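You operate a simulated robot arm through the tools that you are given. There is no shell and no other tool. Be economical: measure what you need, move in short steps, check, and stop when the job is done.

You are at the controls of a simulated robot arm. One attempt, no reset.

TASK
Put one of the green rings from the shelf of the grey table in the white tray. Take the green cloth and leave it on the top of the pipe vise. Fetch the upright green pipe and stand it on the shelf of the grey table. Put the D orange-banded pipe from the back edge of the shelf of the green table on the shelf of the grey table. Turn the speed dial to 3 rpm. Take the brown magnet and leave it on the green plate. Open the middle grey drawer, take the grey filter and put it inside, then shut the drawer. The order is free. Set down upright: upright green pipe, grey filter.

The check looks at the end state, three seconds after you hand in, the way a careful person would. Anything else that was tipped, shoved, dropped, spilled or broken makes it a failure. Flat cloth is picked up by pressing the open fingertips on it (5 to 10 N) and closing them slowly along it; thin cloth reads only 2 to 8 mm in the jaws.

THE ROBOT
A 7-joint arm with a fingered hand on a trunk, on a base that drives. Base frame: it is fixed to the floor where the robot stands at the start and does not move with it; the origin is under the middle of the robot, x ahead of it, y to its left, z up; the surface under the hand at the start is at about z = 900. Lengths are in mm, angles in degrees, forces in N, time in s.
With the tool pointing down near the work surface it reaches from about 820 to 920 mm from the robot's upright axis, wherever it stands. Its first joint turns from -143.0 to 143.0 degrees. Places, roughly: brown magnet [-3500, 7500, 1000]; drawer2 [-3600, 7500, 400]; green cloth (11x7x3 cm) [600, 0, 300]; green plate (11x8x1 cm) [-3600, 7000, 900]; green rings (8x8x2 cm) [700, -200, 300]; grey filter (8x7x10 cm) [-3600, 7700, 900]; middle grey drawer [-3500, 7500, 500]; orange-banded pipe [1000, -2250, 250]; shelf of the grey table [800, -300, 300]; speed dial [3600, 1800, 900]; top of the pipe vise (29x20 cm) [1500, 4700, 880]; upright green pipe (7x7x13 cm) [1000, -400, 1000]; white tray (29x19x5 cm) [600, 2600, 300]. Payload 3 kg.
The tool frame sits at the grasp point between the pads (the TCP): z along the fingers, y along the line on which they close. The tips reach 26 mm beyond it. The gripper opens to 148 mm. The gripper's body begins 73 mm behind the TCP. The gripper is a hand of 3 fingers: y runs from the thumb to the fingers, the wrist lies at [0, 0, -229] in the tool frame.
Orientation is that of the tool frame in the base frame, as [roll, pitch, yaw] about the fixed x, y, z axes, in that order (R = Rz(yaw) Ry(pitch) Rx(roll)). With the fingers straight down and closing along the base's y, the tool's x points along the base's -x, its y along +y and its z along -z.

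THE INTERFACE
- The arm moves only by the tool send_rows. Its argument "increments" is one flat list of numbers, 6 for each row, row after row: the shift along the tool's x, y, z in m, then the turn, a rotation vector about the tool's x, y, z in degrees. In form: [dx, dy, dz, ax, ay, az, dx, dy, dz, ax, ay, az, ...]. A call has 1 to 10 rows; each row is the pose to reach, as a shift and turn from the pose commanded when the call began, along the tool's axes at that moment. Each row takes 0.2 s and may step no farther than 50 mm and 8.6 degrees from the row before; otherwise, the whole call is refused. A pose out of reach is approached as far as the arm can. The call stops where the force on the tool passes 40 N (or 10 N more than at its start, if that is more) or the arm is blocked; 0.2 s more then pass. In this call time passes only in rows, and 0.2 s behind the last. It gives the time, the measured TCP pose, the force on the tool (base axes), the opening and the grip force at its end, in the units of the frame above (readings bear some noise), with the torque about the TCP (base axes, N m) and any sound that the robot's microphone picked up.
- Cameras (640 x 400 px; columns grow to the right, rows downward): "scene" is now at [141.5, -41, 1571.1]; the picture's right is [-0.55, -0.84, 0.00], its down [-0.67, 0.44, -0.60] and it looks along [0.50, -0.33, -0.80] (base axes); focal length 257 px, centre (320, 200). "wrist" rides on the gripper at [68, -39, -90] in the tool frame; the picture's right is [0.50, 0.87, 0.00], its down [-0.65, 0.38, -0.65] and it looks along [-0.57, 0.33, 0.76] (tool axes); focal length 222 px, centre (320, 200). There is no depth. A picture from a camera that has moved, and an enlarged one, comes with that camera's place and axes in the base frame and with its lens.
- snapshot(camera): a new picture of that camera. The clock stands still meanwhile.
- raise_lower(by): slides the trunk up (or, below 0, down) by that many mm; the arm and the scene camera ride with it, the base frame stays. It gives what a move gives, with no picture.
- base_move(legs): drives the robot by 1 to 6 legs, each [ahead, left, turn to the left] in mm, mm and degrees, along the robot's own axes; the way and the turn of a leg run together, so that a leg with both is an arc; at most 1500 mm and 180 degrees a leg. The arm and the cameras ride along, it lands a little off, and it stops where it bumps. It gives what a move gives.
- finger_targets(finger1, finger2, thumb_bend): sets how far each is bent, from 0 (flat) to 100 (curled in); at 30 the hand is open as for a grip, at 70 the pads meet at the TCP. One left out holds its place. A second passes; each finger stops where it meets its share of the squeeze, and holds until it gets a number again. It is the only way to open and close the hand. It gives what a move gives, with no picture; readings hold the bend of each and the force on the fingers (four entries, about 0 where the hand has none), thumb and palm.
- turn_head(pan, tilt): turns the head with the scene camera to pan (to the left, within 86 degrees either way) and tilt (down, from -29 to 69), counted from straight ahead of the robot. It gives what a move gives.
- inspect(camera, box): a new picture of the part [left, top, right, bottom] of that camera's present view, enlarged. The clock stands still meanwhile.
- close_job(): hands the job in; it is judged then, once.

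Go step by step. Nothing tells you exact positions but the pictures and the camera data: compare them with the known pose of the tool, close in by small moves and look again before you grip or let go. The budget is 217 turns and 198 pictures, counting those below and the enlarged ones. Unless the task says otherwise, let go and move clear before handing in.

The tools are called after "Request:" as name(argument=value, ...) on one line, values as JSON. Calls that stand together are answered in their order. send_rows: Moves the arm, as the interface text tells. Its arguments: {"type":"object","properties":{"increments":{"type":"array","items":{"type":"number"}}},"required":["increments"]} The other tools are called the same way: raise_lower (by) slides the trunk up or down; finger_targets (finger1, finger2, thumb_bend) moves the fingers one by one; base_move (legs) drives the base; turn_head (pan, tilt) turns the head that bears the scene camera; snapshot (camera) takes a picture; inspect (camera, box) takes an enlarged picture of a part of a camera's view; close_job () hands the job in.

At the start:

```text
clock: 0.0
tool_pos: [897.6, -116.2, 1164.7]
tool_rot: [179.9, 0.1, 180.0]
contact_force: [0.3, -0.3, -0.2]
ft_torque: [0.03, 0.0, -0.01]
width: 148.0
grasp_force: 0.1
shape: jaw
bend: [30.0, 30.0, 30.0]
finger forces: [0.0, 0.0, 0.1, 0.0, 0.1, 0.0]
trunk travel left (down, up): [-511.0, 379.0]
robot x, y, heading: [-0.6, -1.2, -0.3]
head pan, tilt: [-33.3, 53.0]
```

scene: 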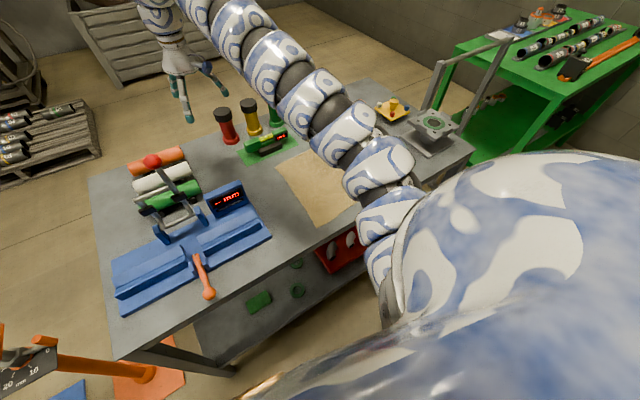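
wrist: 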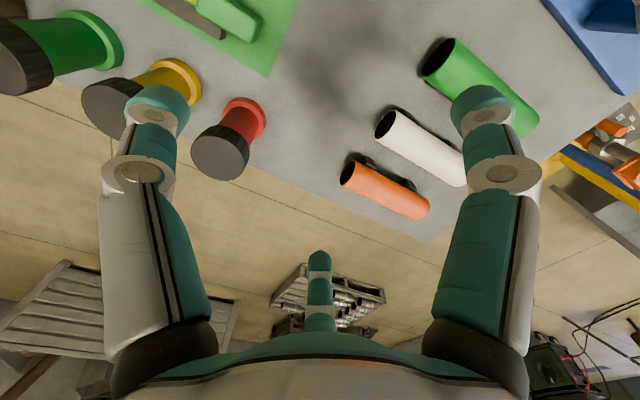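

I see the grey table in front with three coloured uprights near its far edge, and a shelf below holding green things. I'll look closer at the table top and the shelf first.

Request:
inspect(camera="scene", box=[180, 200, 420, 350])

Request:
inspect(camera="scene", box=[200, 80, 480, 255])

```text
2.67 times, centred on (300, 275) of scene
camera zoom: at [141.5, -41.0, 1571.1], right [-0.55, -0.84, 0.0], down [-0.67, 0.44, -0.6], along [0.5, -0.33, -0.8], focal length 686 px, centre (373, 0)
```

zoom: 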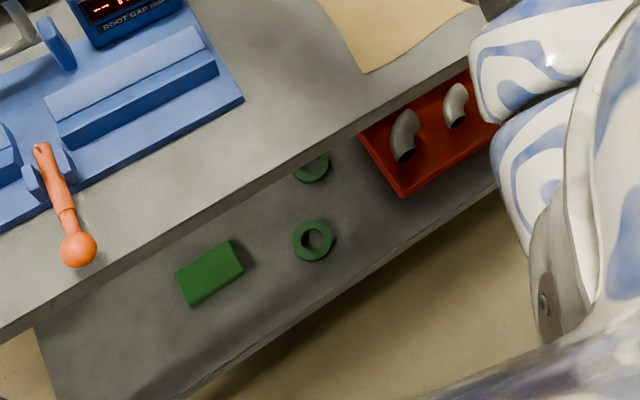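

```text
2.29 times, centred on (340, 168) of scene
camera zoom: at [141.5, -41.0, 1571.1], right [-0.55, -0.84, 0.0], down [-0.67, 0.44, -0.6], along [0.5, -0.33, -0.8], focal length 588 px, centre (274, 274)
```

zoom: 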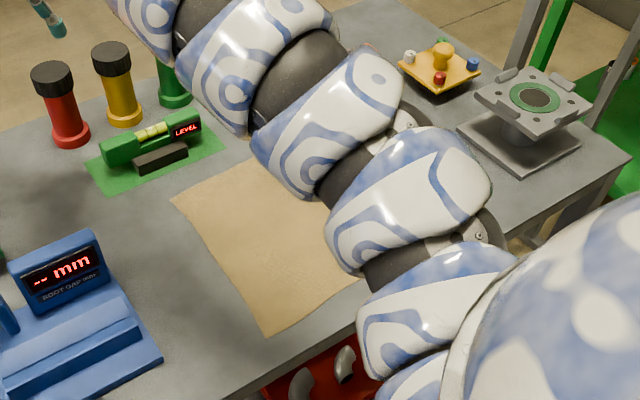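

The rings are about (537,-173) and (664,-244), the cloth about (590,10), and the green upright about (1009,-398). I'll check how the fingers lie when partly closed.

Request:
finger_targets(finger1=65, finger2=65, thumb_bend=65)

Request:
snapshot(camera="wrist")

Request:
inspect(camera="scene", box=[130, 0, 290, 100])

```text
clock: 1.0
tool_pos: [897.0, -114.9, 1164.9]
tool_rot: [179.9, 0.0, 179.9]
contact_force: [-0.5, 0.0, -0.1]
ft_torque: [0.01, 0.0, -0.01]
width: 14.3
grasp_force: 0.1
shape: fingers
bend: [65.0, 65.0, 65.0]
finger forces: [0.1, 0.0, 0.0, 0.0, 0.0, 0.0]
trunk travel left (down, up): [-511.0, 379.0]
robot x, y, heading: [1.0, -5.6, 0.2]
head pan, tilt: [-33.3, 53.0]
```

```text
193 pictures are left
camera wrist: at [828.4, -154.6, 1255.6], right [-0.5, 0.87, 0.0], down [0.65, 0.38, 0.66], along [0.57, 0.33, -0.75], focal length 222 px, centre (320, 200)
```

wrist: 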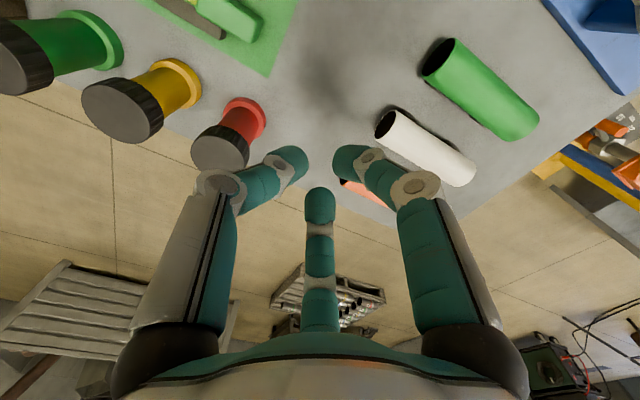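

```text
4.00 times, centred on (210, 50) of scene
camera zoom: at [141.5, -41.0, 1571.1], right [-0.55, -0.84, 0.0], down [-0.67, 0.44, -0.6], along [0.5, -0.33, -0.8], focal length 1029 px, centre (760, 800)
```

zoom: 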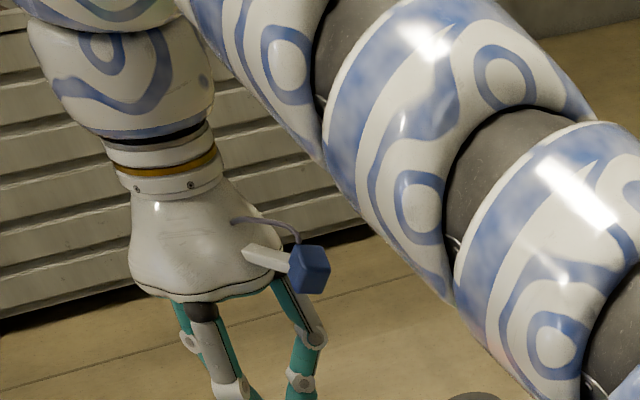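

The hand is a radial three-finger one: thumb at tool -y, fingers at ±60° about +y. Before driving closer I'll look down to see how much room there is between base and table.

Request:
turn_head(pan=0, tilt=69)

Request:
snapshot(camera="scene")

```text
clock: 2.0
tool_pos: [897.4, -115.2, 1164.0]
tool_rot: [179.9, 0.1, 179.9]
contact_force: [0.5, 0.3, -0.7]
ft_torque: [0.0, 0.07, 0.01]
width: 14.4
grasp_force: 0.1
shape: fingers
bend: [65.0, 65.0, 65.0]
finger forces: [0.1, 0.0, 0.0, 0.0, 0.0, 0.0]
trunk travel left (down, up): [-511.0, 379.0]
robot x, y, heading: [2.9, -2.8, -0.1]
head pan, tilt: [0.0, 68.8]
```

```text
191 pictures are left
camera scene: at [135.5, -0.4, 1553.1], right [0.0, -1.0, 0.0], down [-0.93, 0.0, -0.36], along [0.36, 0.0, -0.93], focal length 257 px, centre (320, 200)
```

scene: 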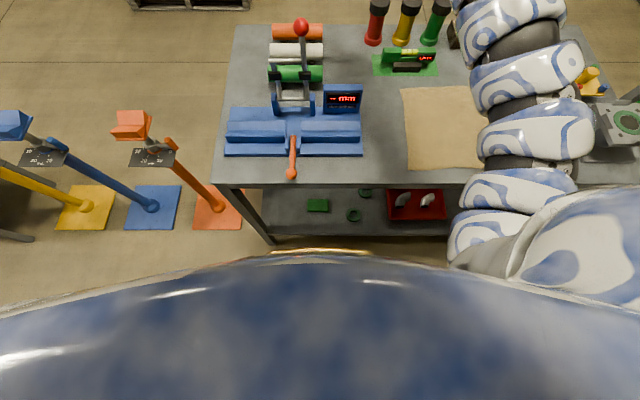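

The table edge is at about x=430 and the floor seems clear. I'll slide right and edge forward so the green pipe is at about 910 mm, and open the fingers halfway.

Request:
base_move(legs=[[0, -340, 0], [50, 0, 0], [40, 0, 0]])

Request:
finger_targets(finger1=42, finger2=42, thumb_bend=42)

Request:
snapshot(camera="wrist")

Request:
snapshot(camera="scene")

```text
clock: 5.3
tool_pos: [988.9, -460.0, 1165.0]
tool_rot: [179.8, 0.1, 180.0]
contact_force: [0.5, -0.4, -0.5]
ft_torque: [0.0, -0.01, -0.01]
width: 14.3
grasp_force: 0.1
shape: fingers
bend: [65.0, 65.0, 65.0]
finger forces: [0.0, 0.1, 0.0, 0.1, 0.0, 0.1]
trunk travel left (down, up): [-511.0, 379.0]
robot x, y, heading: [93.4, -345.0, 0.1]
head pan, tilt: [0.0, 68.8]
```

```text
clock: 6.3
tool_pos: [990.4, -460.8, 1163.1]
tool_rot: [179.9, 0.2, -179.9]
contact_force: [0.5, -0.8, -0.7]
ft_torque: [0.02, 0.0, -0.01]
width: 87.9
grasp_force: 0.1
shape: fingers
bend: [42.0, 42.0, 42.0]
finger forces: [0.1, 0.1, 0.1, 0.0, 0.1, 0.0]
trunk travel left (down, up): [-511.0, 379.0]
robot x, y, heading: [88.1, -348.7, 0.1]
head pan, tilt: [0.0, 68.8]
```

```text
190 pictures are left
camera wrist: at [920.7, -499.7, 1255.5], right [-0.5, 0.87, 0.0], down [0.65, 0.38, 0.66], along [0.57, 0.33, -0.75], focal length 222 px, centre (320, 200)
```

wrist: 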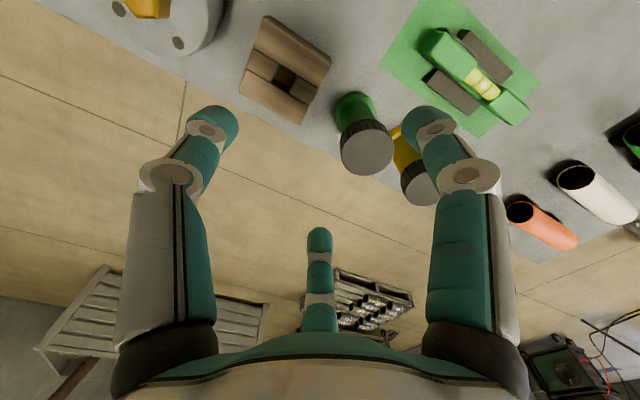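

```text
189 pictures are left
camera scene: at [227.5, -346.8, 1553.1], right [0.0, -1.0, 0.0], down [-0.93, 0.0, -0.36], along [0.36, 0.0, -0.93], focal length 257 px, centre (320, 200)
```

scene: 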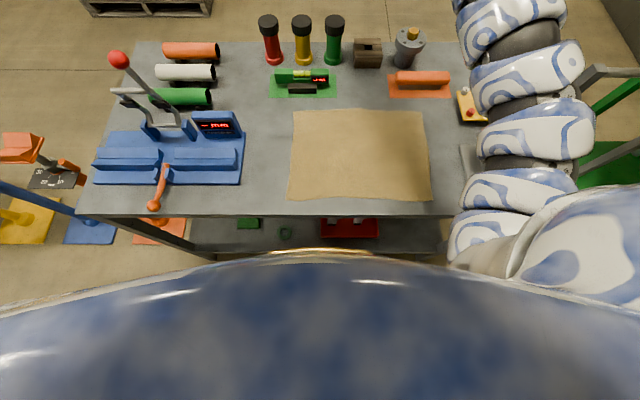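

The green upright is at about (1000,-394) and the hand is 66 mm short of it sideways. I'll move over it and check from above.

Request:
send_rows(increments=[-0.005, 0.035, 0, 0, 0, 0, -0.01, 0.066, 0, 0, 0, 0, -0.01, 0.066, 0.045, 0, 0, 0])

Request:
snapshot(camera="wrist")

```text
clock: 7.1
tool_pos: [1002.6, -393.6, 1116.9]
tool_rot: [179.9, 0.0, -180.0]
contact_force: [-0.4, 0.0, -0.3]
ft_torque: [-0.01, 0.04, 0.02]
width: 88.1
grasp_force: 0.0
shape: fingers
bend: [42.0, 42.0, 42.0]
finger forces: [0.1, 0.0, 0.1, 0.1, 0.2, 0.0]
trunk travel left (down, up): [-511.0, 379.0]
robot x, y, heading: [94.4, -350.8, 0.2]
head pan, tilt: [0.0, 68.8]
```

```text
188 pictures are left
camera wrist: at [933.4, -433.5, 1208.9], right [-0.5, 0.87, 0.0], down [0.65, 0.38, 0.65], along [0.57, 0.33, -0.76], focal length 222 px, centre (320, 200)
```

wrist: 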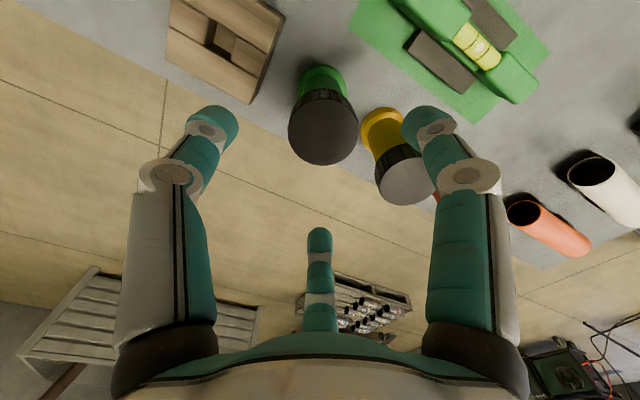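

The cap is centred within a few millimetres of the TCP. I'll go down to grip the stem below the cap.

Request:
send_rows(increments=[0.003, 0, 0.035, 0, 0, 0, 0.003, 0, 0.07, 0, 0, 0, 0.003, 0, 0.105, 0, 0, 0, 0.003, 0, 0.137, 0, 0, 0])

Request:
snapshot(camera="wrist")

Request:
inspect(camera="scene", box=[220, 0, 460, 150])

```text
clock: 8.1
tool_pos: [996.6, -393.2, 982.4]
tool_rot: [179.9, 0.1, -180.0]
contact_force: [0.1, -1.0, -0.1]
ft_torque: [0.01, 0.05, 0.0]
width: 88.0
grasp_force: 0.1
shape: fingers
bend: [42.0, 42.0, 42.0]
finger forces: [0.0, 0.1, 0.1, 0.0, 0.0, 0.0]
trunk travel left (down, up): [-511.0, 379.0]
robot x, y, heading: [90.7, -345.0, 0.0]
head pan, tilt: [0.0, 68.8]
```

```text
187 pictures are left
camera wrist: at [928.7, -433.6, 1072.7], right [-0.5, 0.87, 0.0], down [0.65, 0.38, 0.66], along [0.57, 0.33, -0.75], focal length 222 px, centre (320, 200)
```

wrist: 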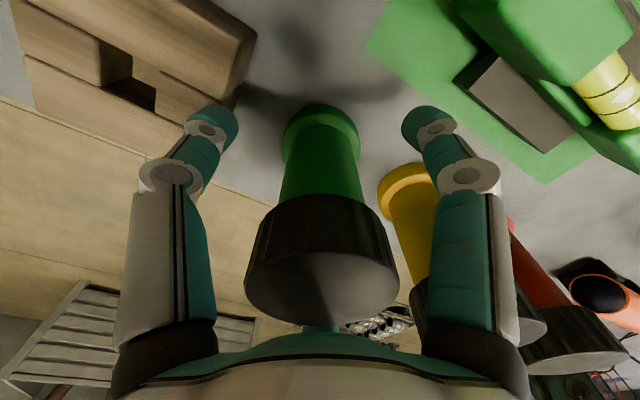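

```text
2.67 times, centred on (340, 75) of scene
camera zoom: at [227.8, -346.8, 1553.1], right [0.0, -1.0, 0.0], down [-0.93, 0.0, -0.36], along [0.36, 0.0, -0.93], focal length 686 px, centre (267, 533)
```

zoom: 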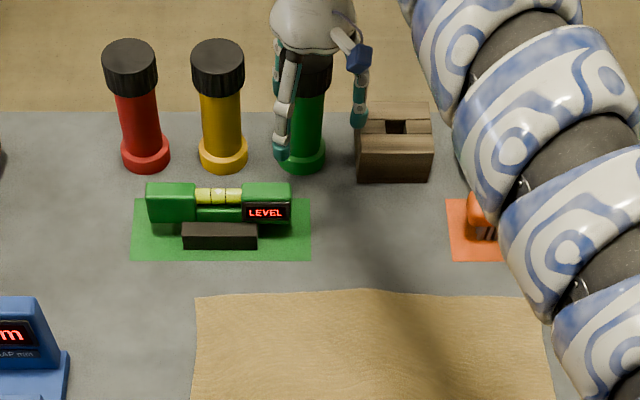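

The pipe stands between the three fingers and the thumb clears the wooden block. Closing.

Request:
finger_targets(finger1=70, finger2=70, thumb_bend=70)

Request:
send_rows(increments=[0, 0, -0.02, 0, 0, 0, 0, 0, -0.06, 0, 0, 0, 0, 0, -0.1, 0, 0, 0, 0, 0, -0.145, 0, 0, 0])

Request:
snapshot(camera="scene")

```text
clock: 9.1
tool_pos: [997.5, -395.2, 981.4]
tool_rot: [179.9, 0.0, 180.0]
contact_force: [-0.3, -0.9, 0.3]
ft_torque: [0.0, -0.02, 0.03]
width: 31.3
grasp_force: 17.5
shape: fingers
bend: [59.0, 57.0, 62.0]
finger forces: [9.6, 11.5, 0.0, 0.0, 12.8, 0.0]
trunk travel left (down, up): [-511.0, 379.0]
robot x, y, heading: [90.8, -345.8, 0.0]
head pan, tilt: [0.0, 68.8]
```

```text
clock: 10.1
tool_pos: [997.7, -393.9, 1126.8]
tool_rot: [179.9, -0.1, -180.0]
contact_force: [0.5, 0.1, -3.3]
ft_torque: [-0.05, 0.03, -0.01]
width: 31.4
grasp_force: 16.7
shape: fingers
bend: [59.0, 57.0, 62.0]
finger forces: [9.6, 11.5, 0.0, 0.0, 11.8, 0.1]
trunk travel left (down, up): [-511.0, 379.0]
robot x, y, heading: [96.3, -343.6, -0.1]
head pan, tilt: [0.0, 68.8]
```

```text
185 pictures are left
camera scene: at [227.2, -346.6, 1553.2], right [0.0, -1.0, 0.0], down [-0.93, 0.0, -0.36], along [0.36, 0.0, -0.93], focal length 257 px, centre (320, 200)
```

scene: 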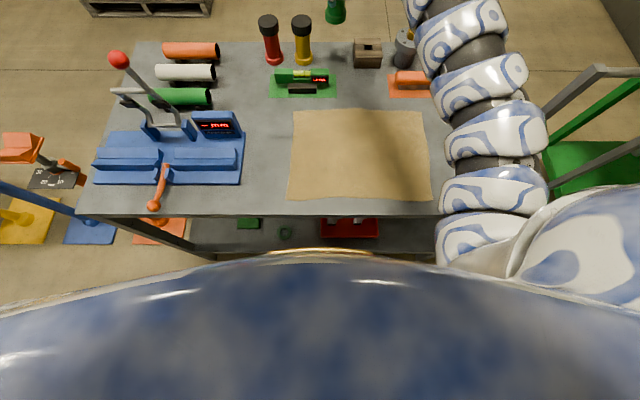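

The pipe is up, with its bottom 81 mm below the TCP. I'll back off the table, lower the trunk and look under the table top.

Request:
base_move(legs=[[-350, 0, 0], [-350, 0, 0]])

Request:
raise_lower(by=-505)

Request:
turn_head(pan=0, tilt=30)

Request:
snapshot(camera="scene")

```text
clock: 14.2
tool_pos: [306.3, -390.4, 1125.3]
tool_rot: [179.9, 0.1, -179.5]
contact_force: [0.7, 0.7, -3.6]
ft_torque: [-0.04, 0.01, 0.03]
width: 31.2
grasp_force: 16.4
shape: fingers
bend: [59.0, 57.0, 62.0]
finger forces: [9.7, 11.5, 0.0, 0.1, 11.8, 0.1]
trunk travel left (down, up): [-511.0, 379.0]
robot x, y, heading: [-599.7, -350.1, 0.4]
head pan, tilt: [0.0, 68.8]
```

```text
refused: -505 is not a number from -400 to 400
```

```text
clock: 15.2
tool_pos: [306.3, -390.7, 1126.5]
tool_rot: [179.9, 0.1, -179.7]
contact_force: [0.1, 0.5, -3.4]
ft_torque: [-0.03, 0.0, -0.02]
width: 31.4
grasp_force: 16.2
shape: fingers
bend: [59.0, 57.0, 62.0]
finger forces: [9.6, 11.4, 0.0, 0.0, 11.8, 0.0]
trunk travel left (down, up): [-511.0, 379.0]
robot x, y, heading: [-601.7, -349.9, 0.4]
head pan, tilt: [0.0, 30.0]
```

```text
184 pictures are left
camera scene: at [-429.5, -348.3, 1604.5], right [0.01, -1.0, 0.0], down [-0.5, 0.0, -0.87], along [0.87, 0.01, -0.5], focal length 257 px, centre (320, 200)
```

scene: 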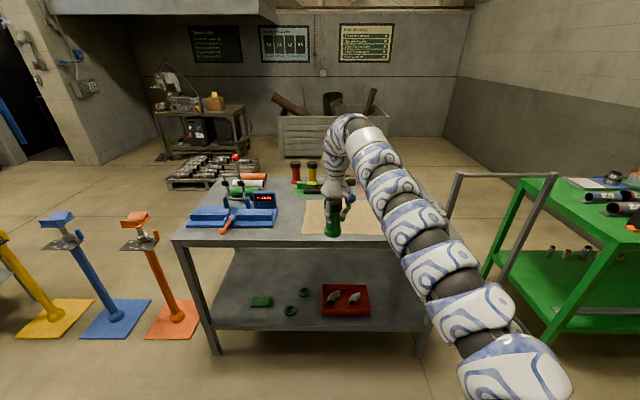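

Good view: the shelf is open at front, holding cloth, two rings and a red tray. Lowering the trunk now.

Request:
raise_lower(by=-400)

Request:
raise_lower(by=-105)

Request:
snapshot(camera="scene")

```text
clock: 19.0
tool_pos: [306.3, -390.5, 726.1]
tool_rot: [179.8, 0.1, -179.5]
contact_force: [-0.5, 0.0, -3.4]
ft_torque: [-0.01, -0.02, 0.03]
width: 30.8
grasp_force: 16.8
shape: fingers
bend: [59.0, 57.0, 62.0]
finger forces: [9.6, 11.4, 0.0, 0.0, 11.7, 0.0]
trunk travel left (down, up): [-111.0, 779.0]
robot x, y, heading: [-597.7, -350.4, 0.7]
head pan, tilt: [0.0, 30.0]
```

```text
clock: 20.4
tool_pos: [306.4, -391.7, 621.5]
tool_rot: [179.9, 0.0, -179.6]
contact_force: [0.3, -0.4, -3.8]
ft_torque: [-0.01, 0.04, -0.02]
width: 30.9
grasp_force: 16.0
shape: fingers
bend: [59.0, 57.0, 62.0]
finger forces: [9.7, 11.4, 0.0, 0.1, 11.9, 0.1]
trunk travel left (down, up): [-6.0, 884.0]
robot x, y, heading: [-599.7, -351.4, 0.5]
head pan, tilt: [0.0, 30.0]
```

```text
183 pictures are left
camera scene: at [-429.7, -348.2, 1099.6], right [0.01, -1.0, 0.0], down [-0.5, 0.0, -0.87], along [0.87, 0.01, -0.5], focal length 257 px, centre (320, 200)
```

scene: 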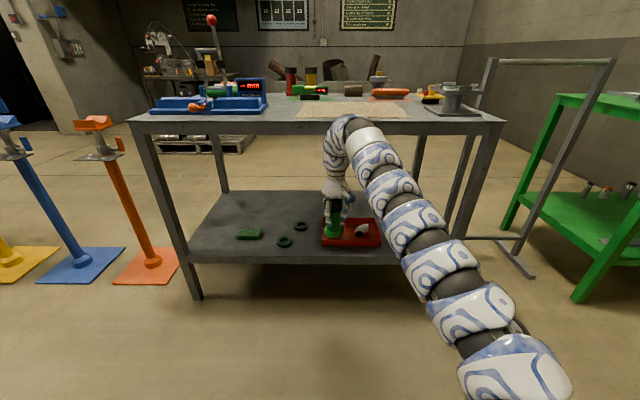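

The free spot on the shelf's left end is about (560,170), clear of the cloth. I'll lower the arm in front of the table, then drive across and in.

Request:
send_rows(increments=[0, 0, 0.045, 0, 0, 0, 0, 0, 0.09, 0, 0, 0, 0, 0, 0.135, 0, 0, 0, 0, 0, 0.18, 0, 0, 0])

Request:
base_move(legs=[[0, 560, 0]])

Request:
snapshot(camera="scene")

```text
clock: 21.4
tool_pos: [306.9, -390.1, 442.3]
tool_rot: [180.0, 0.1, -179.5]
contact_force: [-0.5, 0.6, -3.7]
ft_torque: [-0.01, 0.01, 0.01]
width: 30.9
grasp_force: 16.3
shape: fingers
bend: [59.0, 57.0, 62.0]
finger forces: [9.5, 11.5, 0.0, 0.0, 11.7, 0.1]
trunk travel left (down, up): [-6.0, 884.0]
robot x, y, heading: [-599.5, -349.7, 0.6]
head pan, tilt: [0.0, 30.0]
```

```text
clock: 24.6
tool_pos: [302.3, 174.1, 443.5]
tool_rot: [179.9, 0.0, -179.4]
contact_force: [-0.1, -0.2, -5.0]
ft_torque: [-0.04, 0.03, -0.02]
width: 30.9
grasp_force: 16.4
shape: fingers
bend: [59.0, 57.0, 62.0]
finger forces: [9.4, 11.5, 0.0, 0.0, 11.7, 0.1]
trunk travel left (down, up): [-6.0, 884.0]
robot x, y, heading: [-606.8, 214.4, 0.7]
head pan, tilt: [0.0, 30.0]
```

```text
182 pictures are left
camera scene: at [-435.4, 214.0, 1099.5], right [0.01, -1.0, 0.0], down [-0.5, -0.01, -0.87], along [0.87, 0.01, -0.5], focal length 257 px, centre (320, 200)
```

scene: 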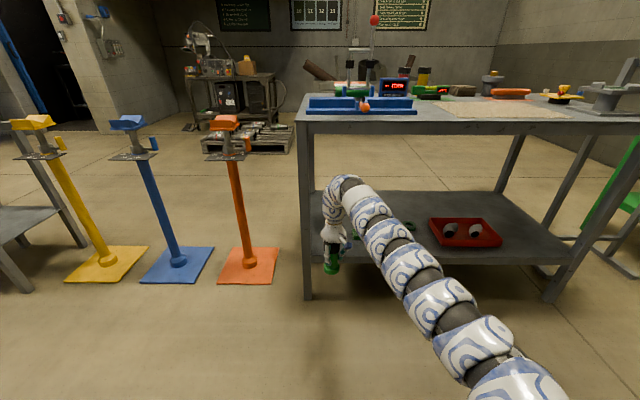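

The hand's arch (about z 755) fits below the table top and the hand clears the left leg by about 30 mm. Driving in.

Request:
base_move(legs=[[130, 0, 0], [120, 0, 0]])

Request:
snapshot(camera="scene")

Request:
snapshot(camera="wrist")

```text
clock: 26.8
tool_pos: [550.9, 175.8, 443.5]
tool_rot: [179.9, 0.0, -179.5]
contact_force: [0.2, -1.3, -3.5]
ft_torque: [0.01, 0.01, 0.0]
width: 30.9
grasp_force: 15.9
shape: fingers
bend: [59.0, 57.0, 62.0]
finger forces: [9.4, 11.5, 0.1, 0.0, 11.7, 0.0]
trunk travel left (down, up): [-6.0, 884.0]
robot x, y, heading: [-357.7, 214.7, 0.7]
head pan, tilt: [0.0, 30.0]
```

```text
181 pictures are left
camera scene: at [-185.2, 216.4, 1099.6], right [0.01, -1.0, 0.0], down [-0.5, -0.01, -0.87], along [0.87, 0.01, -0.5], focal length 257 px, centre (320, 200)
```

scene: 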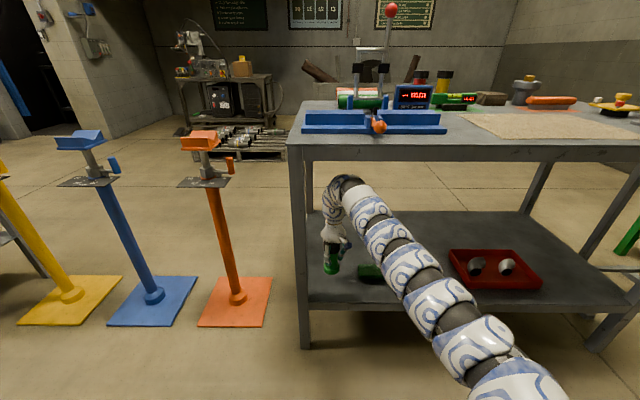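

```text
180 pictures are left
camera wrist: at [483.4, 135.8, 533.9], right [-0.51, 0.86, 0.0], down [0.65, 0.38, 0.66], along [0.56, 0.33, -0.75], focal length 222 px, centre (320, 200)
```

wrist: 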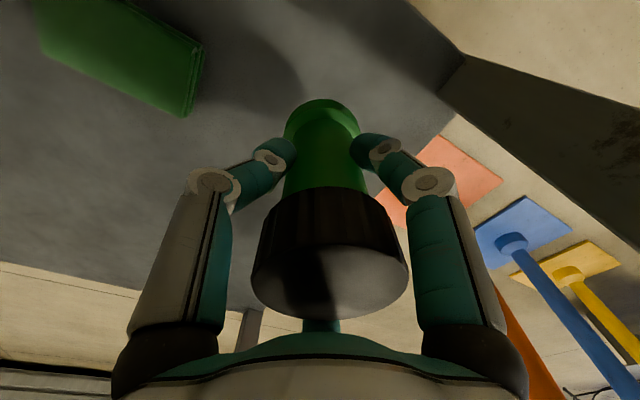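

The pipe hangs upright over clear shelf, with the cloth edge about y=65. Lowering to just above the shelf.

Request:
send_rows(increments=[0, 0, 0.03, 0, 0, 0, 0, 0, 0.05, 0, 0, 0, 0, 0, 0.057, 0, 0, 0])

Request:
send_rows(increments=[0, 0, 0.002, 0, 0, 0, 0, 0, 0.004, 0, 0, 0])

Request:
inspect(camera="scene", box=[280, 170, 440, 310])

```text
clock: 27.6
tool_pos: [551.2, 176.3, 384.9]
tool_rot: [179.9, 0.3, -179.6]
contact_force: [-0.1, -0.2, -3.5]
ft_torque: [-0.01, -0.02, -0.01]
width: 30.9
grasp_force: 16.1
shape: fingers
bend: [59.0, 57.0, 62.0]
finger forces: [9.7, 11.7, 0.0, 0.1, 11.7, 0.0]
trunk travel left (down, up): [-6.0, 884.0]
robot x, y, heading: [-355.2, 209.3, 0.3]
head pan, tilt: [0.0, 30.0]
```

```text
clock: 28.2
tool_pos: [552.1, 175.4, 381.1]
tool_rot: [179.9, 0.2, -179.5]
contact_force: [0.9, -1.9, 3.5]
ft_torque: [0.05, -0.01, 0.02]
width: 30.4
grasp_force: 17.7
shape: fingers
bend: [59.0, 57.0, 62.0]
finger forces: [9.7, 11.7, 0.0, 0.0, 13.3, 0.0]
trunk travel left (down, up): [-6.0, 884.0]
robot x, y, heading: [-358.6, 215.7, 0.4]
head pan, tilt: [0.0, 30.0]
```

```text
2.86 times, centred on (360, 240) of scene
camera zoom: at [-185.7, 216.3, 1099.8], right [0.01, -1.0, 0.0], down [-0.5, -0.01, -0.87], along [0.87, 0.01, -0.5], focal length 735 px, centre (206, 86)
```

zoom: 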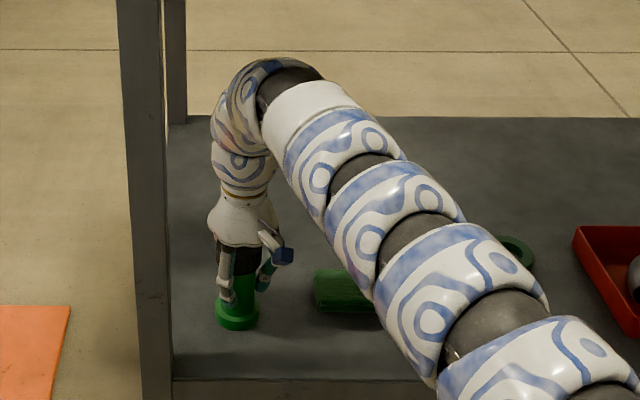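

Contact with the shelf at about z=300: the pipe stands. Releasing and lifting just enough to clear its cap.

Request:
finger_targets(finger1=40, finger2=40, thumb_bend=40)

Request:
send_rows(increments=[0, 0, -0.03, 0, 0, 0, 0, 0, -0.06, 0, 0, 0, 0, 0, -0.1, 0, 0, 0])

Request:
snapshot(camera="wrist")

```text
clock: 29.2
tool_pos: [551.1, 177.4, 382.0]
tool_rot: [179.9, 0.1, -179.3]
contact_force: [-0.7, -0.2, 0.0]
ft_torque: [0.02, 0.01, 0.02]
width: 94.5
grasp_force: 0.0
shape: fingers
bend: [40.0, 40.0, 40.0]
finger forces: [0.1, 0.1, 0.1, 0.0, 0.0, 0.1]
trunk travel left (down, up): [-6.0, 884.0]
robot x, y, heading: [-358.0, 212.8, 0.7]
head pan, tilt: [0.0, 30.0]
```

```text
clock: 30.0
tool_pos: [554.3, 175.2, 481.3]
tool_rot: [180.0, 0.2, -179.5]
contact_force: [1.2, 0.6, -0.6]
ft_torque: [-0.04, -0.02, 0.01]
width: 94.4
grasp_force: 0.0
shape: fingers
bend: [40.0, 40.0, 40.0]
finger forces: [0.0, 0.1, 0.0, 0.1, 0.0, 0.0]
trunk travel left (down, up): [-6.0, 884.0]
robot x, y, heading: [-356.0, 215.7, 0.7]
head pan, tilt: [0.0, 30.0]
```

```text
178 pictures are left
camera wrist: at [485.7, 134.7, 573.2], right [-0.51, 0.86, 0.0], down [0.65, 0.38, 0.66], along [0.56, 0.33, -0.75], focal length 222 px, centre (320, 200)
```

wrist: 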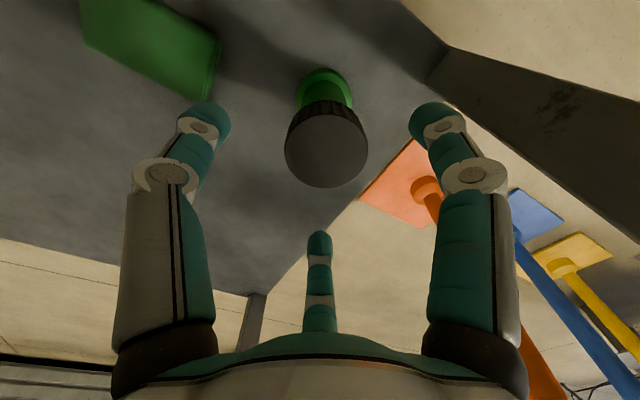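

The pipe stands free. I'll slide right along the shelf to hover over the front ring.

Request:
base_move(legs=[[0, -346, -0.5]])

Request:
snapshot(camera="wrist")

Request:
snapshot(camera="scene")

```text
clock: 32.2
tool_pos: [559.0, -168.1, 482.6]
tool_rot: [179.9, 0.1, -179.4]
contact_force: [-0.3, 0.7, -0.5]
ft_torque: [0.02, 0.01, 0.0]
width: 94.8
grasp_force: 0.0
shape: fingers
bend: [40.0, 40.0, 40.0]
finger forces: [0.1, 0.1, 0.1, 0.0, 0.0, 0.0]
trunk travel left (down, up): [-6.0, 884.0]
robot x, y, heading: [-348.1, -127.8, 0.7]
head pan, tilt: [0.0, 30.0]
```

```text
177 pictures are left
camera wrist: at [489.4, -208.3, 573.3], right [-0.51, 0.86, 0.0], down [0.65, 0.38, 0.66], along [0.56, 0.33, -0.75], focal length 222 px, centre (320, 200)
```

wrist: 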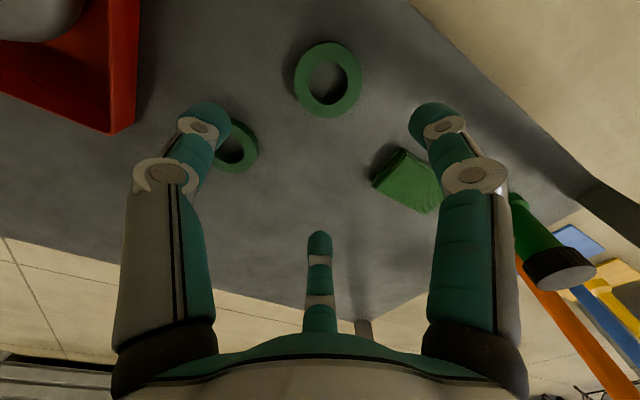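

```text
176 pictures are left
camera scene: at [-181.6, -127.7, 1099.6], right [0.01, -1.0, 0.0], down [-0.5, -0.01, -0.87], along [0.87, 0.01, -0.5], focal length 257 px, centre (320, 200)
```

scene: 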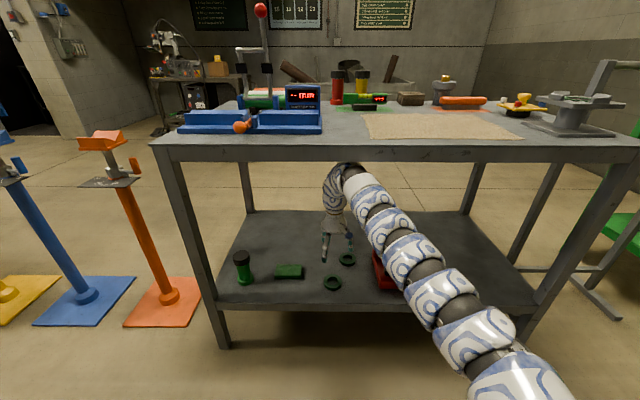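

The front ring is centred at about (533,-173), 26 mm nearer than the TCP. I'll open wider, move over it and go down around it.

Request:
finger_targets(finger1=35, finger2=35, thumb_bend=35)

Request:
send_rows(increments=[0.026, -0.005, 0.02, 0, 0, 0, 0.026, -0.005, 0.06, 0, 0, 0, 0.026, -0.005, 0.1, 0, 0, 0])

Request:
snapshot(camera="wrist")

```text
clock: 33.2
tool_pos: [558.3, -167.9, 483.4]
tool_rot: [180.0, 0.2, -179.4]
contact_force: [-0.1, -0.5, -0.6]
ft_torque: [0.01, 0.02, -0.01]
width: 110.6
grasp_force: 0.0
shape: fingers
bend: [35.0, 35.0, 35.0]
finger forces: [0.1, 0.1, 0.0, 0.1, 0.1, 0.0]
trunk travel left (down, up): [-6.0, 884.0]
robot x, y, heading: [-350.7, -127.9, 0.8]
head pan, tilt: [0.0, 30.0]
```

```text
clock: 34.0
tool_pos: [532.0, -173.8, 383.1]
tool_rot: [180.0, 0.1, -179.4]
contact_force: [-0.2, -0.8, 0.6]
ft_torque: [0.01, 0.0, 0.01]
width: 111.0
grasp_force: 0.1
shape: fingers
bend: [35.0, 35.0, 35.0]
finger forces: [0.0, 0.0, 0.0, 0.1, 0.0, 0.0]
trunk travel left (down, up): [-6.0, 884.0]
robot x, y, heading: [-353.6, -129.9, 0.1]
head pan, tilt: [0.0, 30.0]
```

```text
175 pictures are left
camera wrist: at [463.1, -213.9, 474.1], right [-0.51, 0.86, 0.0], down [0.65, 0.38, 0.66], along [0.57, 0.33, -0.75], focal length 222 px, centre (320, 200)
```

wrist: 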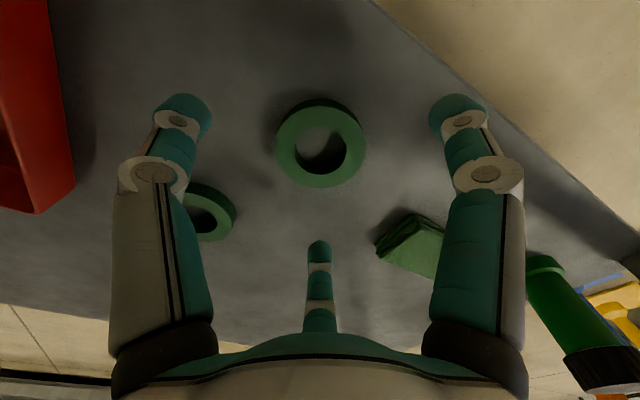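

Well centred. Going down the last bit.

Request:
send_rows(increments=[0, 0, 0.025, 0, 0, 0, 0, 0, 0.04, 0, 0, 0, 0, 0, 0.049, 0, 0, 0])

Request:
snapshot(camera="wrist")

```text
clock: 34.8
tool_pos: [532.0, -173.4, 332.7]
tool_rot: [179.9, 0.2, -179.5]
contact_force: [-0.6, 0.0, -0.4]
ft_torque: [0.03, 0.01, 0.03]
width: 110.9
grasp_force: 0.1
shape: fingers
bend: [35.0, 35.0, 35.0]
finger forces: [0.0, 0.1, 0.0, 0.0, 0.1, 0.0]
trunk travel left (down, up): [-6.0, 884.0]
robot x, y, heading: [-354.2, -129.4, 0.7]
head pan, tilt: [0.0, 30.0]
```

```text
174 pictures are left
camera wrist: at [463.3, -213.5, 423.5], right [-0.51, 0.86, 0.0], down [0.65, 0.38, 0.66], along [0.56, 0.33, -0.76], focal length 222 px, centre (320, 200)
```

wrist: 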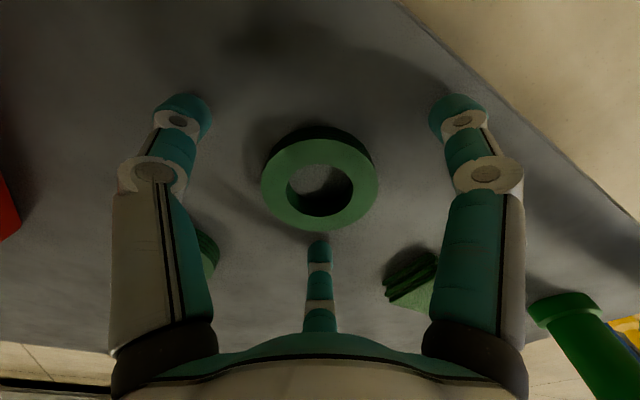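

Request:
send_rows(increments=[0, 0, 0.003, 0, 0, 0])

Request:
finger_targets(finger1=60, finger2=60, thumb_bend=60)

Request:
snapshot(camera="wrist")

```text
clock: 35.2
tool_pos: [532.4, -172.9, 327.7]
tool_rot: [179.9, 0.1, -179.4]
contact_force: [0.2, -0.5, 0.8]
ft_torque: [0.03, 0.01, 0.01]
width: 111.1
grasp_force: 0.1
shape: fingers
bend: [35.0, 35.0, 35.0]
finger forces: [0.0, 0.0, 0.0, 0.0, 0.0, 0.0]
trunk travel left (down, up): [-6.0, 884.0]
robot x, y, heading: [-350.0, -128.6, 0.8]
head pan, tilt: [0.0, 30.0]
```

```text
clock: 36.1
tool_pos: [532.9, -173.4, 333.0]
tool_rot: [179.9, 0.4, -179.3]
contact_force: [-4.5, -0.5, 27.8]
ft_torque: [0.48, 1.26, 0.05]
width: 59.8
grasp_force: 22.8
shape: fingers
bend: [48.0, 55.0, 56.0]
finger forces: [30.3, 4.9, 0.0, 0.0, 10.4, 0.0]
trunk travel left (down, up): [-6.0, 884.0]
robot x, y, heading: [-348.7, -133.3, 0.9]
head pan, tilt: [0.0, 30.0]
stopped: the force on the tool passed its limit at 41 N (the readings are from after the stop); the commanded pose is now the measured one
```

```text
173 pictures are left
camera wrist: at [463.9, -213.1, 424.5], right [-0.51, 0.86, 0.0], down [0.65, 0.38, 0.66], along [0.57, 0.34, -0.75], focal length 222 px, centre (320, 200)
```

wrist: 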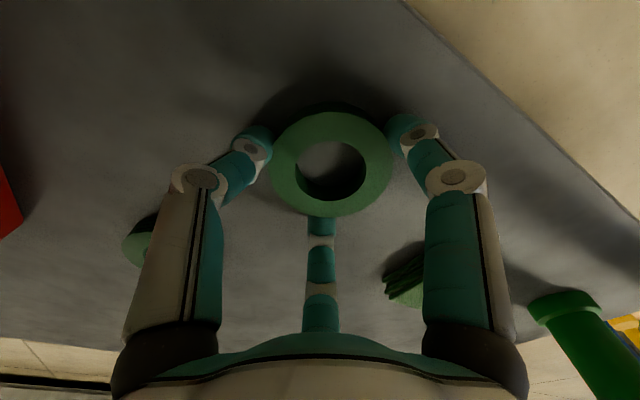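

The tips swing down while closing and pressed the shelf. I'll raise a few millimetres and finish the squeeze.

Request:
send_rows(increments=[0, 0, -0.004, 0, 0, 0])

Request:
finger_targets(finger1=62, finger2=62, thumb_bend=62)

Request:
snapshot(camera="wrist")

```text
clock: 36.5
tool_pos: [532.0, -173.4, 334.2]
tool_rot: [179.9, 0.2, -179.4]
contact_force: [-0.5, -0.3, 3.2]
ft_torque: [0.11, 0.16, 0.09]
width: 59.4
grasp_force: 12.8
shape: fingers
bend: [48.0, 54.0, 56.0]
finger forces: [11.3, 6.3, 0.0, 0.0, 8.2, 0.0]
trunk travel left (down, up): [-6.0, 884.0]
robot x, y, heading: [-352.2, -129.5, 0.8]
head pan, tilt: [0.0, 30.0]
```

```text
clock: 37.5
tool_pos: [532.8, -173.3, 334.5]
tool_rot: [179.9, 0.4, -179.4]
contact_force: [-0.8, 0.4, 0.4]
ft_torque: [-0.02, 0.01, -0.04]
width: 59.1
grasp_force: 13.8
shape: fingers
bend: [48.0, 54.0, 56.0]
finger forces: [10.5, 6.8, 0.0, 0.0, 10.5, 0.1]
trunk travel left (down, up): [-6.0, 884.0]
robot x, y, heading: [-351.0, -126.5, 0.7]
head pan, tilt: [0.0, 30.0]
```

```text
172 pictures are left
camera wrist: at [464.1, -213.5, 426.0], right [-0.51, 0.86, 0.0], down [0.65, 0.38, 0.66], along [0.57, 0.33, -0.75], focal length 222 px, centre (320, 200)
```

wrist: 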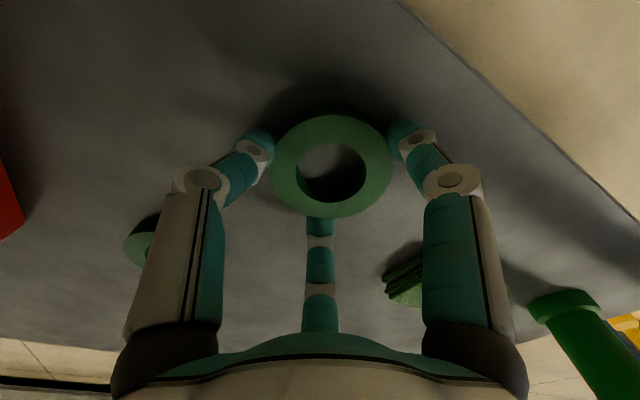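

Gripped with about equal finger forces. Lifting and checking that the ring rides along.

Request:
send_rows(increments=[0, 0, -0.015, 0, 0, 0, 0, 0, -0.03, 0, 0, 0, 0, 0, -0.06, 0, 0, 0, 0, 0, -0.1, 0, 0, 0])

Request:
snapshot(camera="wrist")

```text
clock: 38.5
tool_pos: [535.0, -172.7, 437.0]
tool_rot: [179.8, 0.3, -179.4]
contact_force: [0.6, 0.3, -0.5]
ft_torque: [0.0, -0.03, -0.02]
width: 58.9
grasp_force: 13.4
shape: fingers
bend: [49.0, 54.0, 56.0]
finger forces: [10.7, 6.9, 0.1, 0.0, 10.3, 0.0]
trunk travel left (down, up): [-6.0, 884.0]
robot x, y, heading: [-349.6, -133.0, 0.8]
head pan, tilt: [0.0, 30.0]
```

```text
171 pictures are left
camera wrist: at [466.2, -213.7, 527.0], right [-0.51, 0.86, 0.0], down [0.65, 0.38, 0.66], along [0.57, 0.34, -0.75], focal length 222 px, centre (320, 200)
```

wrist: 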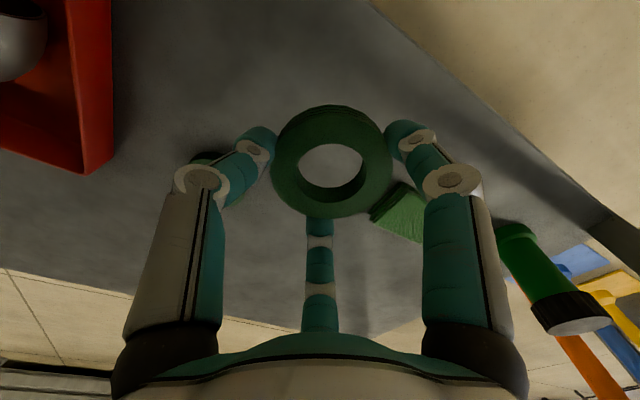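

The ring is held. Backing out of the table and looking left toward the tray.

Request:
base_move(legs=[[-330, 0, 0]])

Request:
turn_head(pan=55, tilt=20)

Request:
snapshot(camera="scene")

```text
clock: 40.6
tool_pos: [205.1, -173.1, 436.2]
tool_rot: [179.9, 0.3, -179.2]
contact_force: [-0.1, 0.8, 0.1]
ft_torque: [-0.03, 0.0, 0.0]
width: 58.8
grasp_force: 14.5
shape: fingers
bend: [49.0, 54.0, 56.0]
finger forces: [10.6, 6.9, 0.1, 0.0, 10.3, 0.1]
trunk travel left (down, up): [-6.0, 884.0]
robot x, y, heading: [-682.2, -134.9, 1.0]
head pan, tilt: [0.0, 30.0]
```

```text
clock: 41.9
tool_pos: [203.9, -174.2, 436.3]
tool_rot: [179.8, 0.3, -179.1]
contact_force: [-0.4, -1.0, -2.0]
ft_torque: [0.01, 0.01, 0.01]
width: 59.0
grasp_force: 13.9
shape: fingers
bend: [49.0, 54.0, 56.0]
finger forces: [10.6, 6.9, 0.0, 0.0, 10.4, 0.1]
trunk travel left (down, up): [-6.0, 884.0]
robot x, y, heading: [-683.7, -132.6, 0.7]
head pan, tilt: [55.0, 20.0]
```

```text
170 pictures are left
camera scene: at [-550.7, -55.8, 1115.6], right [0.83, -0.56, 0.0], down [-0.19, -0.28, -0.94], along [0.53, 0.78, -0.34], focal length 257 px, centre (320, 200)
```

scene: 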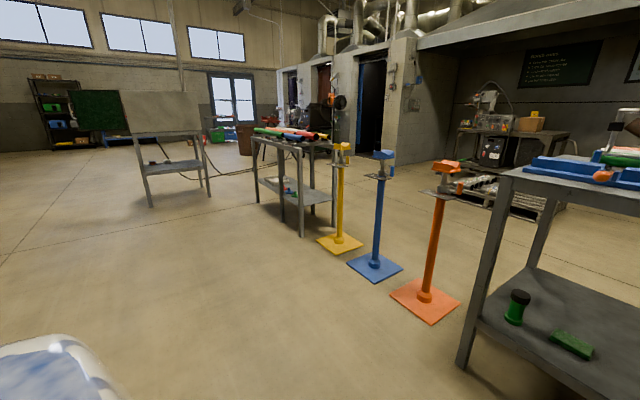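

The table with the tray is ahead-left near y=2600; the lane at x≈-680 is clear. Driving left.

Request:
base_move(legs=[[0, 1380, 0], [0, 1380, 0]])

Request:
turn_head(pan=0, tilt=28)

Request:
snapshot(camera="scene")

```text
clock: 55.4
tool_pos: [215.3, 2621.7, 436.0]
tool_rot: [179.9, 0.3, -178.9]
contact_force: [0.8, 0.1, -1.7]
ft_torque: [0.0, -0.03, -0.04]
width: 58.8
grasp_force: 13.2
shape: fingers
bend: [49.0, 54.0, 56.0]
finger forces: [10.5, 6.7, 0.1, 0.0, 10.3, 0.0]
trunk travel left (down, up): [-6.0, 884.0]
robot x, y, heading: [-672.9, 2660.0, 0.8]
head pan, tilt: [55.0, 20.0]
```

```text
clock: 56.6
tool_pos: [215.9, 2621.9, 435.7]
tool_rot: [179.9, 0.3, -178.9]
contact_force: [0.3, -0.1, -0.2]
ft_torque: [0.02, 0.0, 0.03]
width: 59.1
grasp_force: 13.7
shape: fingers
bend: [49.0, 54.0, 56.0]
finger forces: [10.6, 6.7, 0.0, 0.0, 10.3, 0.1]
trunk travel left (down, up): [-6.0, 884.0]
robot x, y, heading: [-669.1, 2659.8, 1.0]
head pan, tilt: [0.0, 28.0]
```

```text
169 pictures are left
camera scene: at [-500.3, 2661.7, 1102.8], right [0.02, -1.0, 0.0], down [-0.47, -0.01, -0.88], along [0.88, 0.02, -0.47], focal length 257 px, centre (320, 200)
```

scene: 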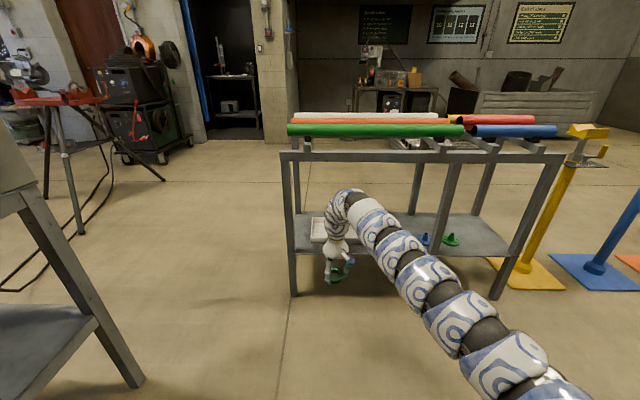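

Request:
inspect(camera="scene", box=[270, 130, 510, 300])

Request:
snapshot(camera="wrist")

```text
2.35 times, centred on (390, 215) of scene
camera zoom: at [-500.3, 2661.7, 1102.8], right [0.02, -1.0, 0.0], down [-0.47, -0.01, -0.88], along [0.88, 0.02, -0.47], focal length 606 px, centre (155, 165)
```

zoom: 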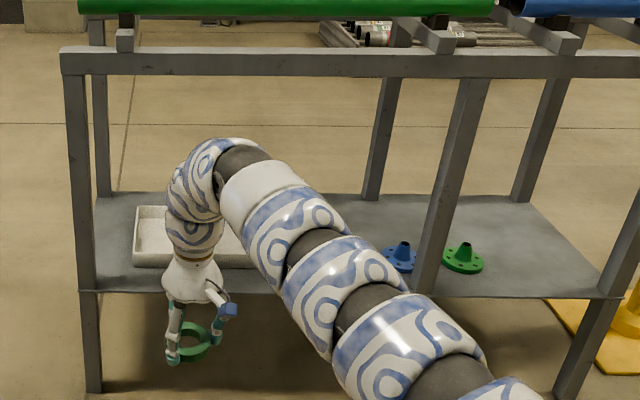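

```text
167 pictures are left
camera wrist: at [147.4, 2580.7, 527.0], right [-0.52, 0.86, 0.0], down [0.64, 0.39, 0.66], along [0.56, 0.34, -0.75], focal length 222 px, centre (320, 200)
```

wrist: 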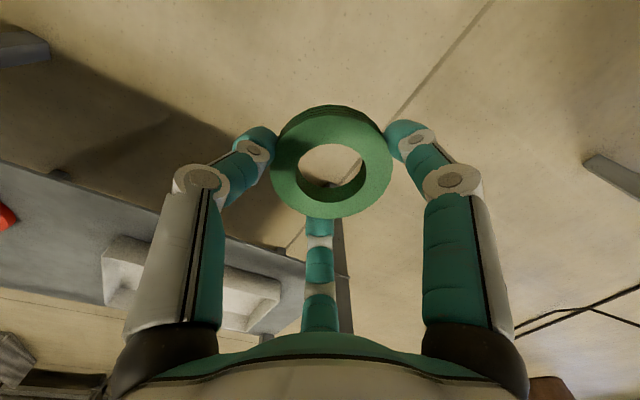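

The tray lies about x 540–730, y 2440–2730 on the shelf under a beam at about z 760. I'll lower to z≈396 to slip over the tray rim and under the beam, then approach stepwise.

Request:
send_rows(increments=[0, 0, 0.04, 0, 0, 0])

Request:
base_move(legs=[[200, -30, 0]])

Request:
inspect(camera="scene", box=[240, 110, 480, 310])

Request:
snapshot(camera="wrist")

```text
clock: 57.0
tool_pos: [216.1, 2619.6, 396.4]
tool_rot: [179.9, 0.4, -178.8]
contact_force: [-0.4, 0.4, -0.8]
ft_torque: [-0.02, 0.01, -0.01]
width: 59.0
grasp_force: 14.4
shape: fingers
bend: [49.0, 54.0, 56.0]
finger forces: [10.6, 6.8, 0.0, 0.0, 10.2, 0.1]
trunk travel left (down, up): [-6.0, 884.0]
robot x, y, heading: [-668.2, 2661.2, 1.3]
head pan, tilt: [0.0, 28.0]
```

```text
clock: 58.6
tool_pos: [415.6, 2596.1, 396.2]
tool_rot: [179.9, 0.3, -178.8]
contact_force: [-0.5, 0.4, -0.5]
ft_torque: [-0.01, 0.01, 0.0]
width: 59.0
grasp_force: 13.6
shape: fingers
bend: [49.0, 54.0, 56.0]
finger forces: [10.6, 6.8, 0.0, 0.1, 10.1, 0.1]
trunk travel left (down, up): [-6.0, 884.0]
robot x, y, heading: [-471.8, 2631.7, 1.4]
head pan, tilt: [0.0, 28.0]
```

```text
2.00 times, centred on (360, 210) of scene
camera zoom: at [-301.2, 2636.1, 1102.8], right [0.02, -1.0, 0.0], down [-0.47, -0.01, -0.88], along [0.88, 0.02, -0.47], focal length 515 px, centre (240, 180)
```

zoom: 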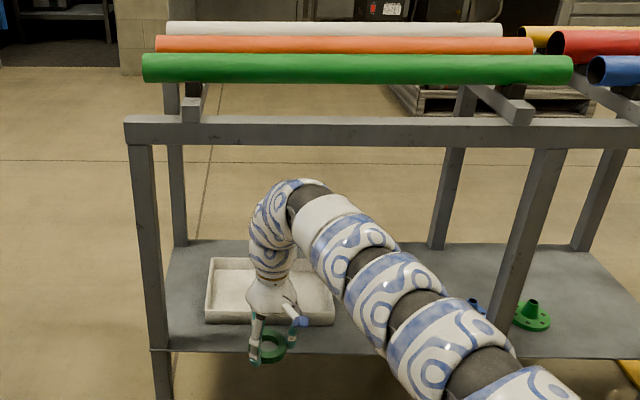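

```text
165 pictures are left
camera wrist: at [347.0, 2555.4, 487.2], right [-0.52, 0.86, 0.0], down [0.64, 0.39, 0.66], along [0.56, 0.34, -0.75], focal length 222 px, centre (320, 200)
```

wrist: 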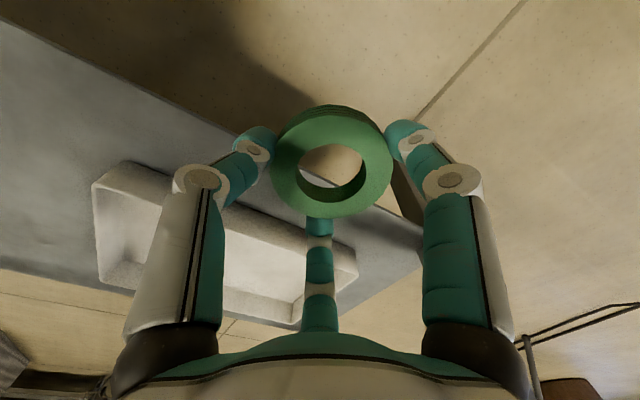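

From the two views the arm's arch peaks at about z 720 and the beam's underside is about 753; the ring bottom is at 362 against a tray rim of about 348. I'll advance in two steps and look in between.

Request:
base_move(legs=[[60, 0, 0]])

Request:
inspect(camera="scene", box=[240, 110, 480, 310])

```text
clock: 59.6
tool_pos: [474.9, 2598.5, 396.9]
tool_rot: [179.8, 0.2, -178.7]
contact_force: [0.4, 0.2, -1.1]
ft_torque: [0.01, -0.01, -0.02]
width: 59.0
grasp_force: 13.3
shape: fingers
bend: [49.0, 54.0, 56.0]
finger forces: [10.5, 6.8, 0.0, 0.1, 10.2, 0.0]
trunk travel left (down, up): [-6.0, 884.0]
robot x, y, heading: [-417.0, 2631.7, 1.3]
head pan, tilt: [0.0, 28.0]
```

```text
2.00 times, centred on (360, 210) of scene
camera zoom: at [-241.7, 2637.6, 1102.8], right [0.02, -1.0, 0.0], down [-0.47, -0.01, -0.88], along [0.88, 0.02, -0.47], focal length 515 px, centre (240, 180)
```

zoom: 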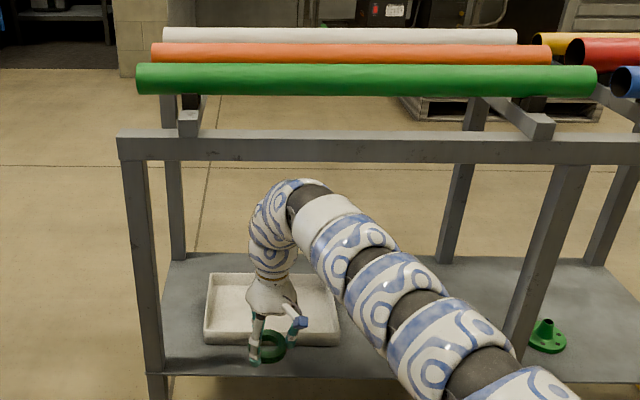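

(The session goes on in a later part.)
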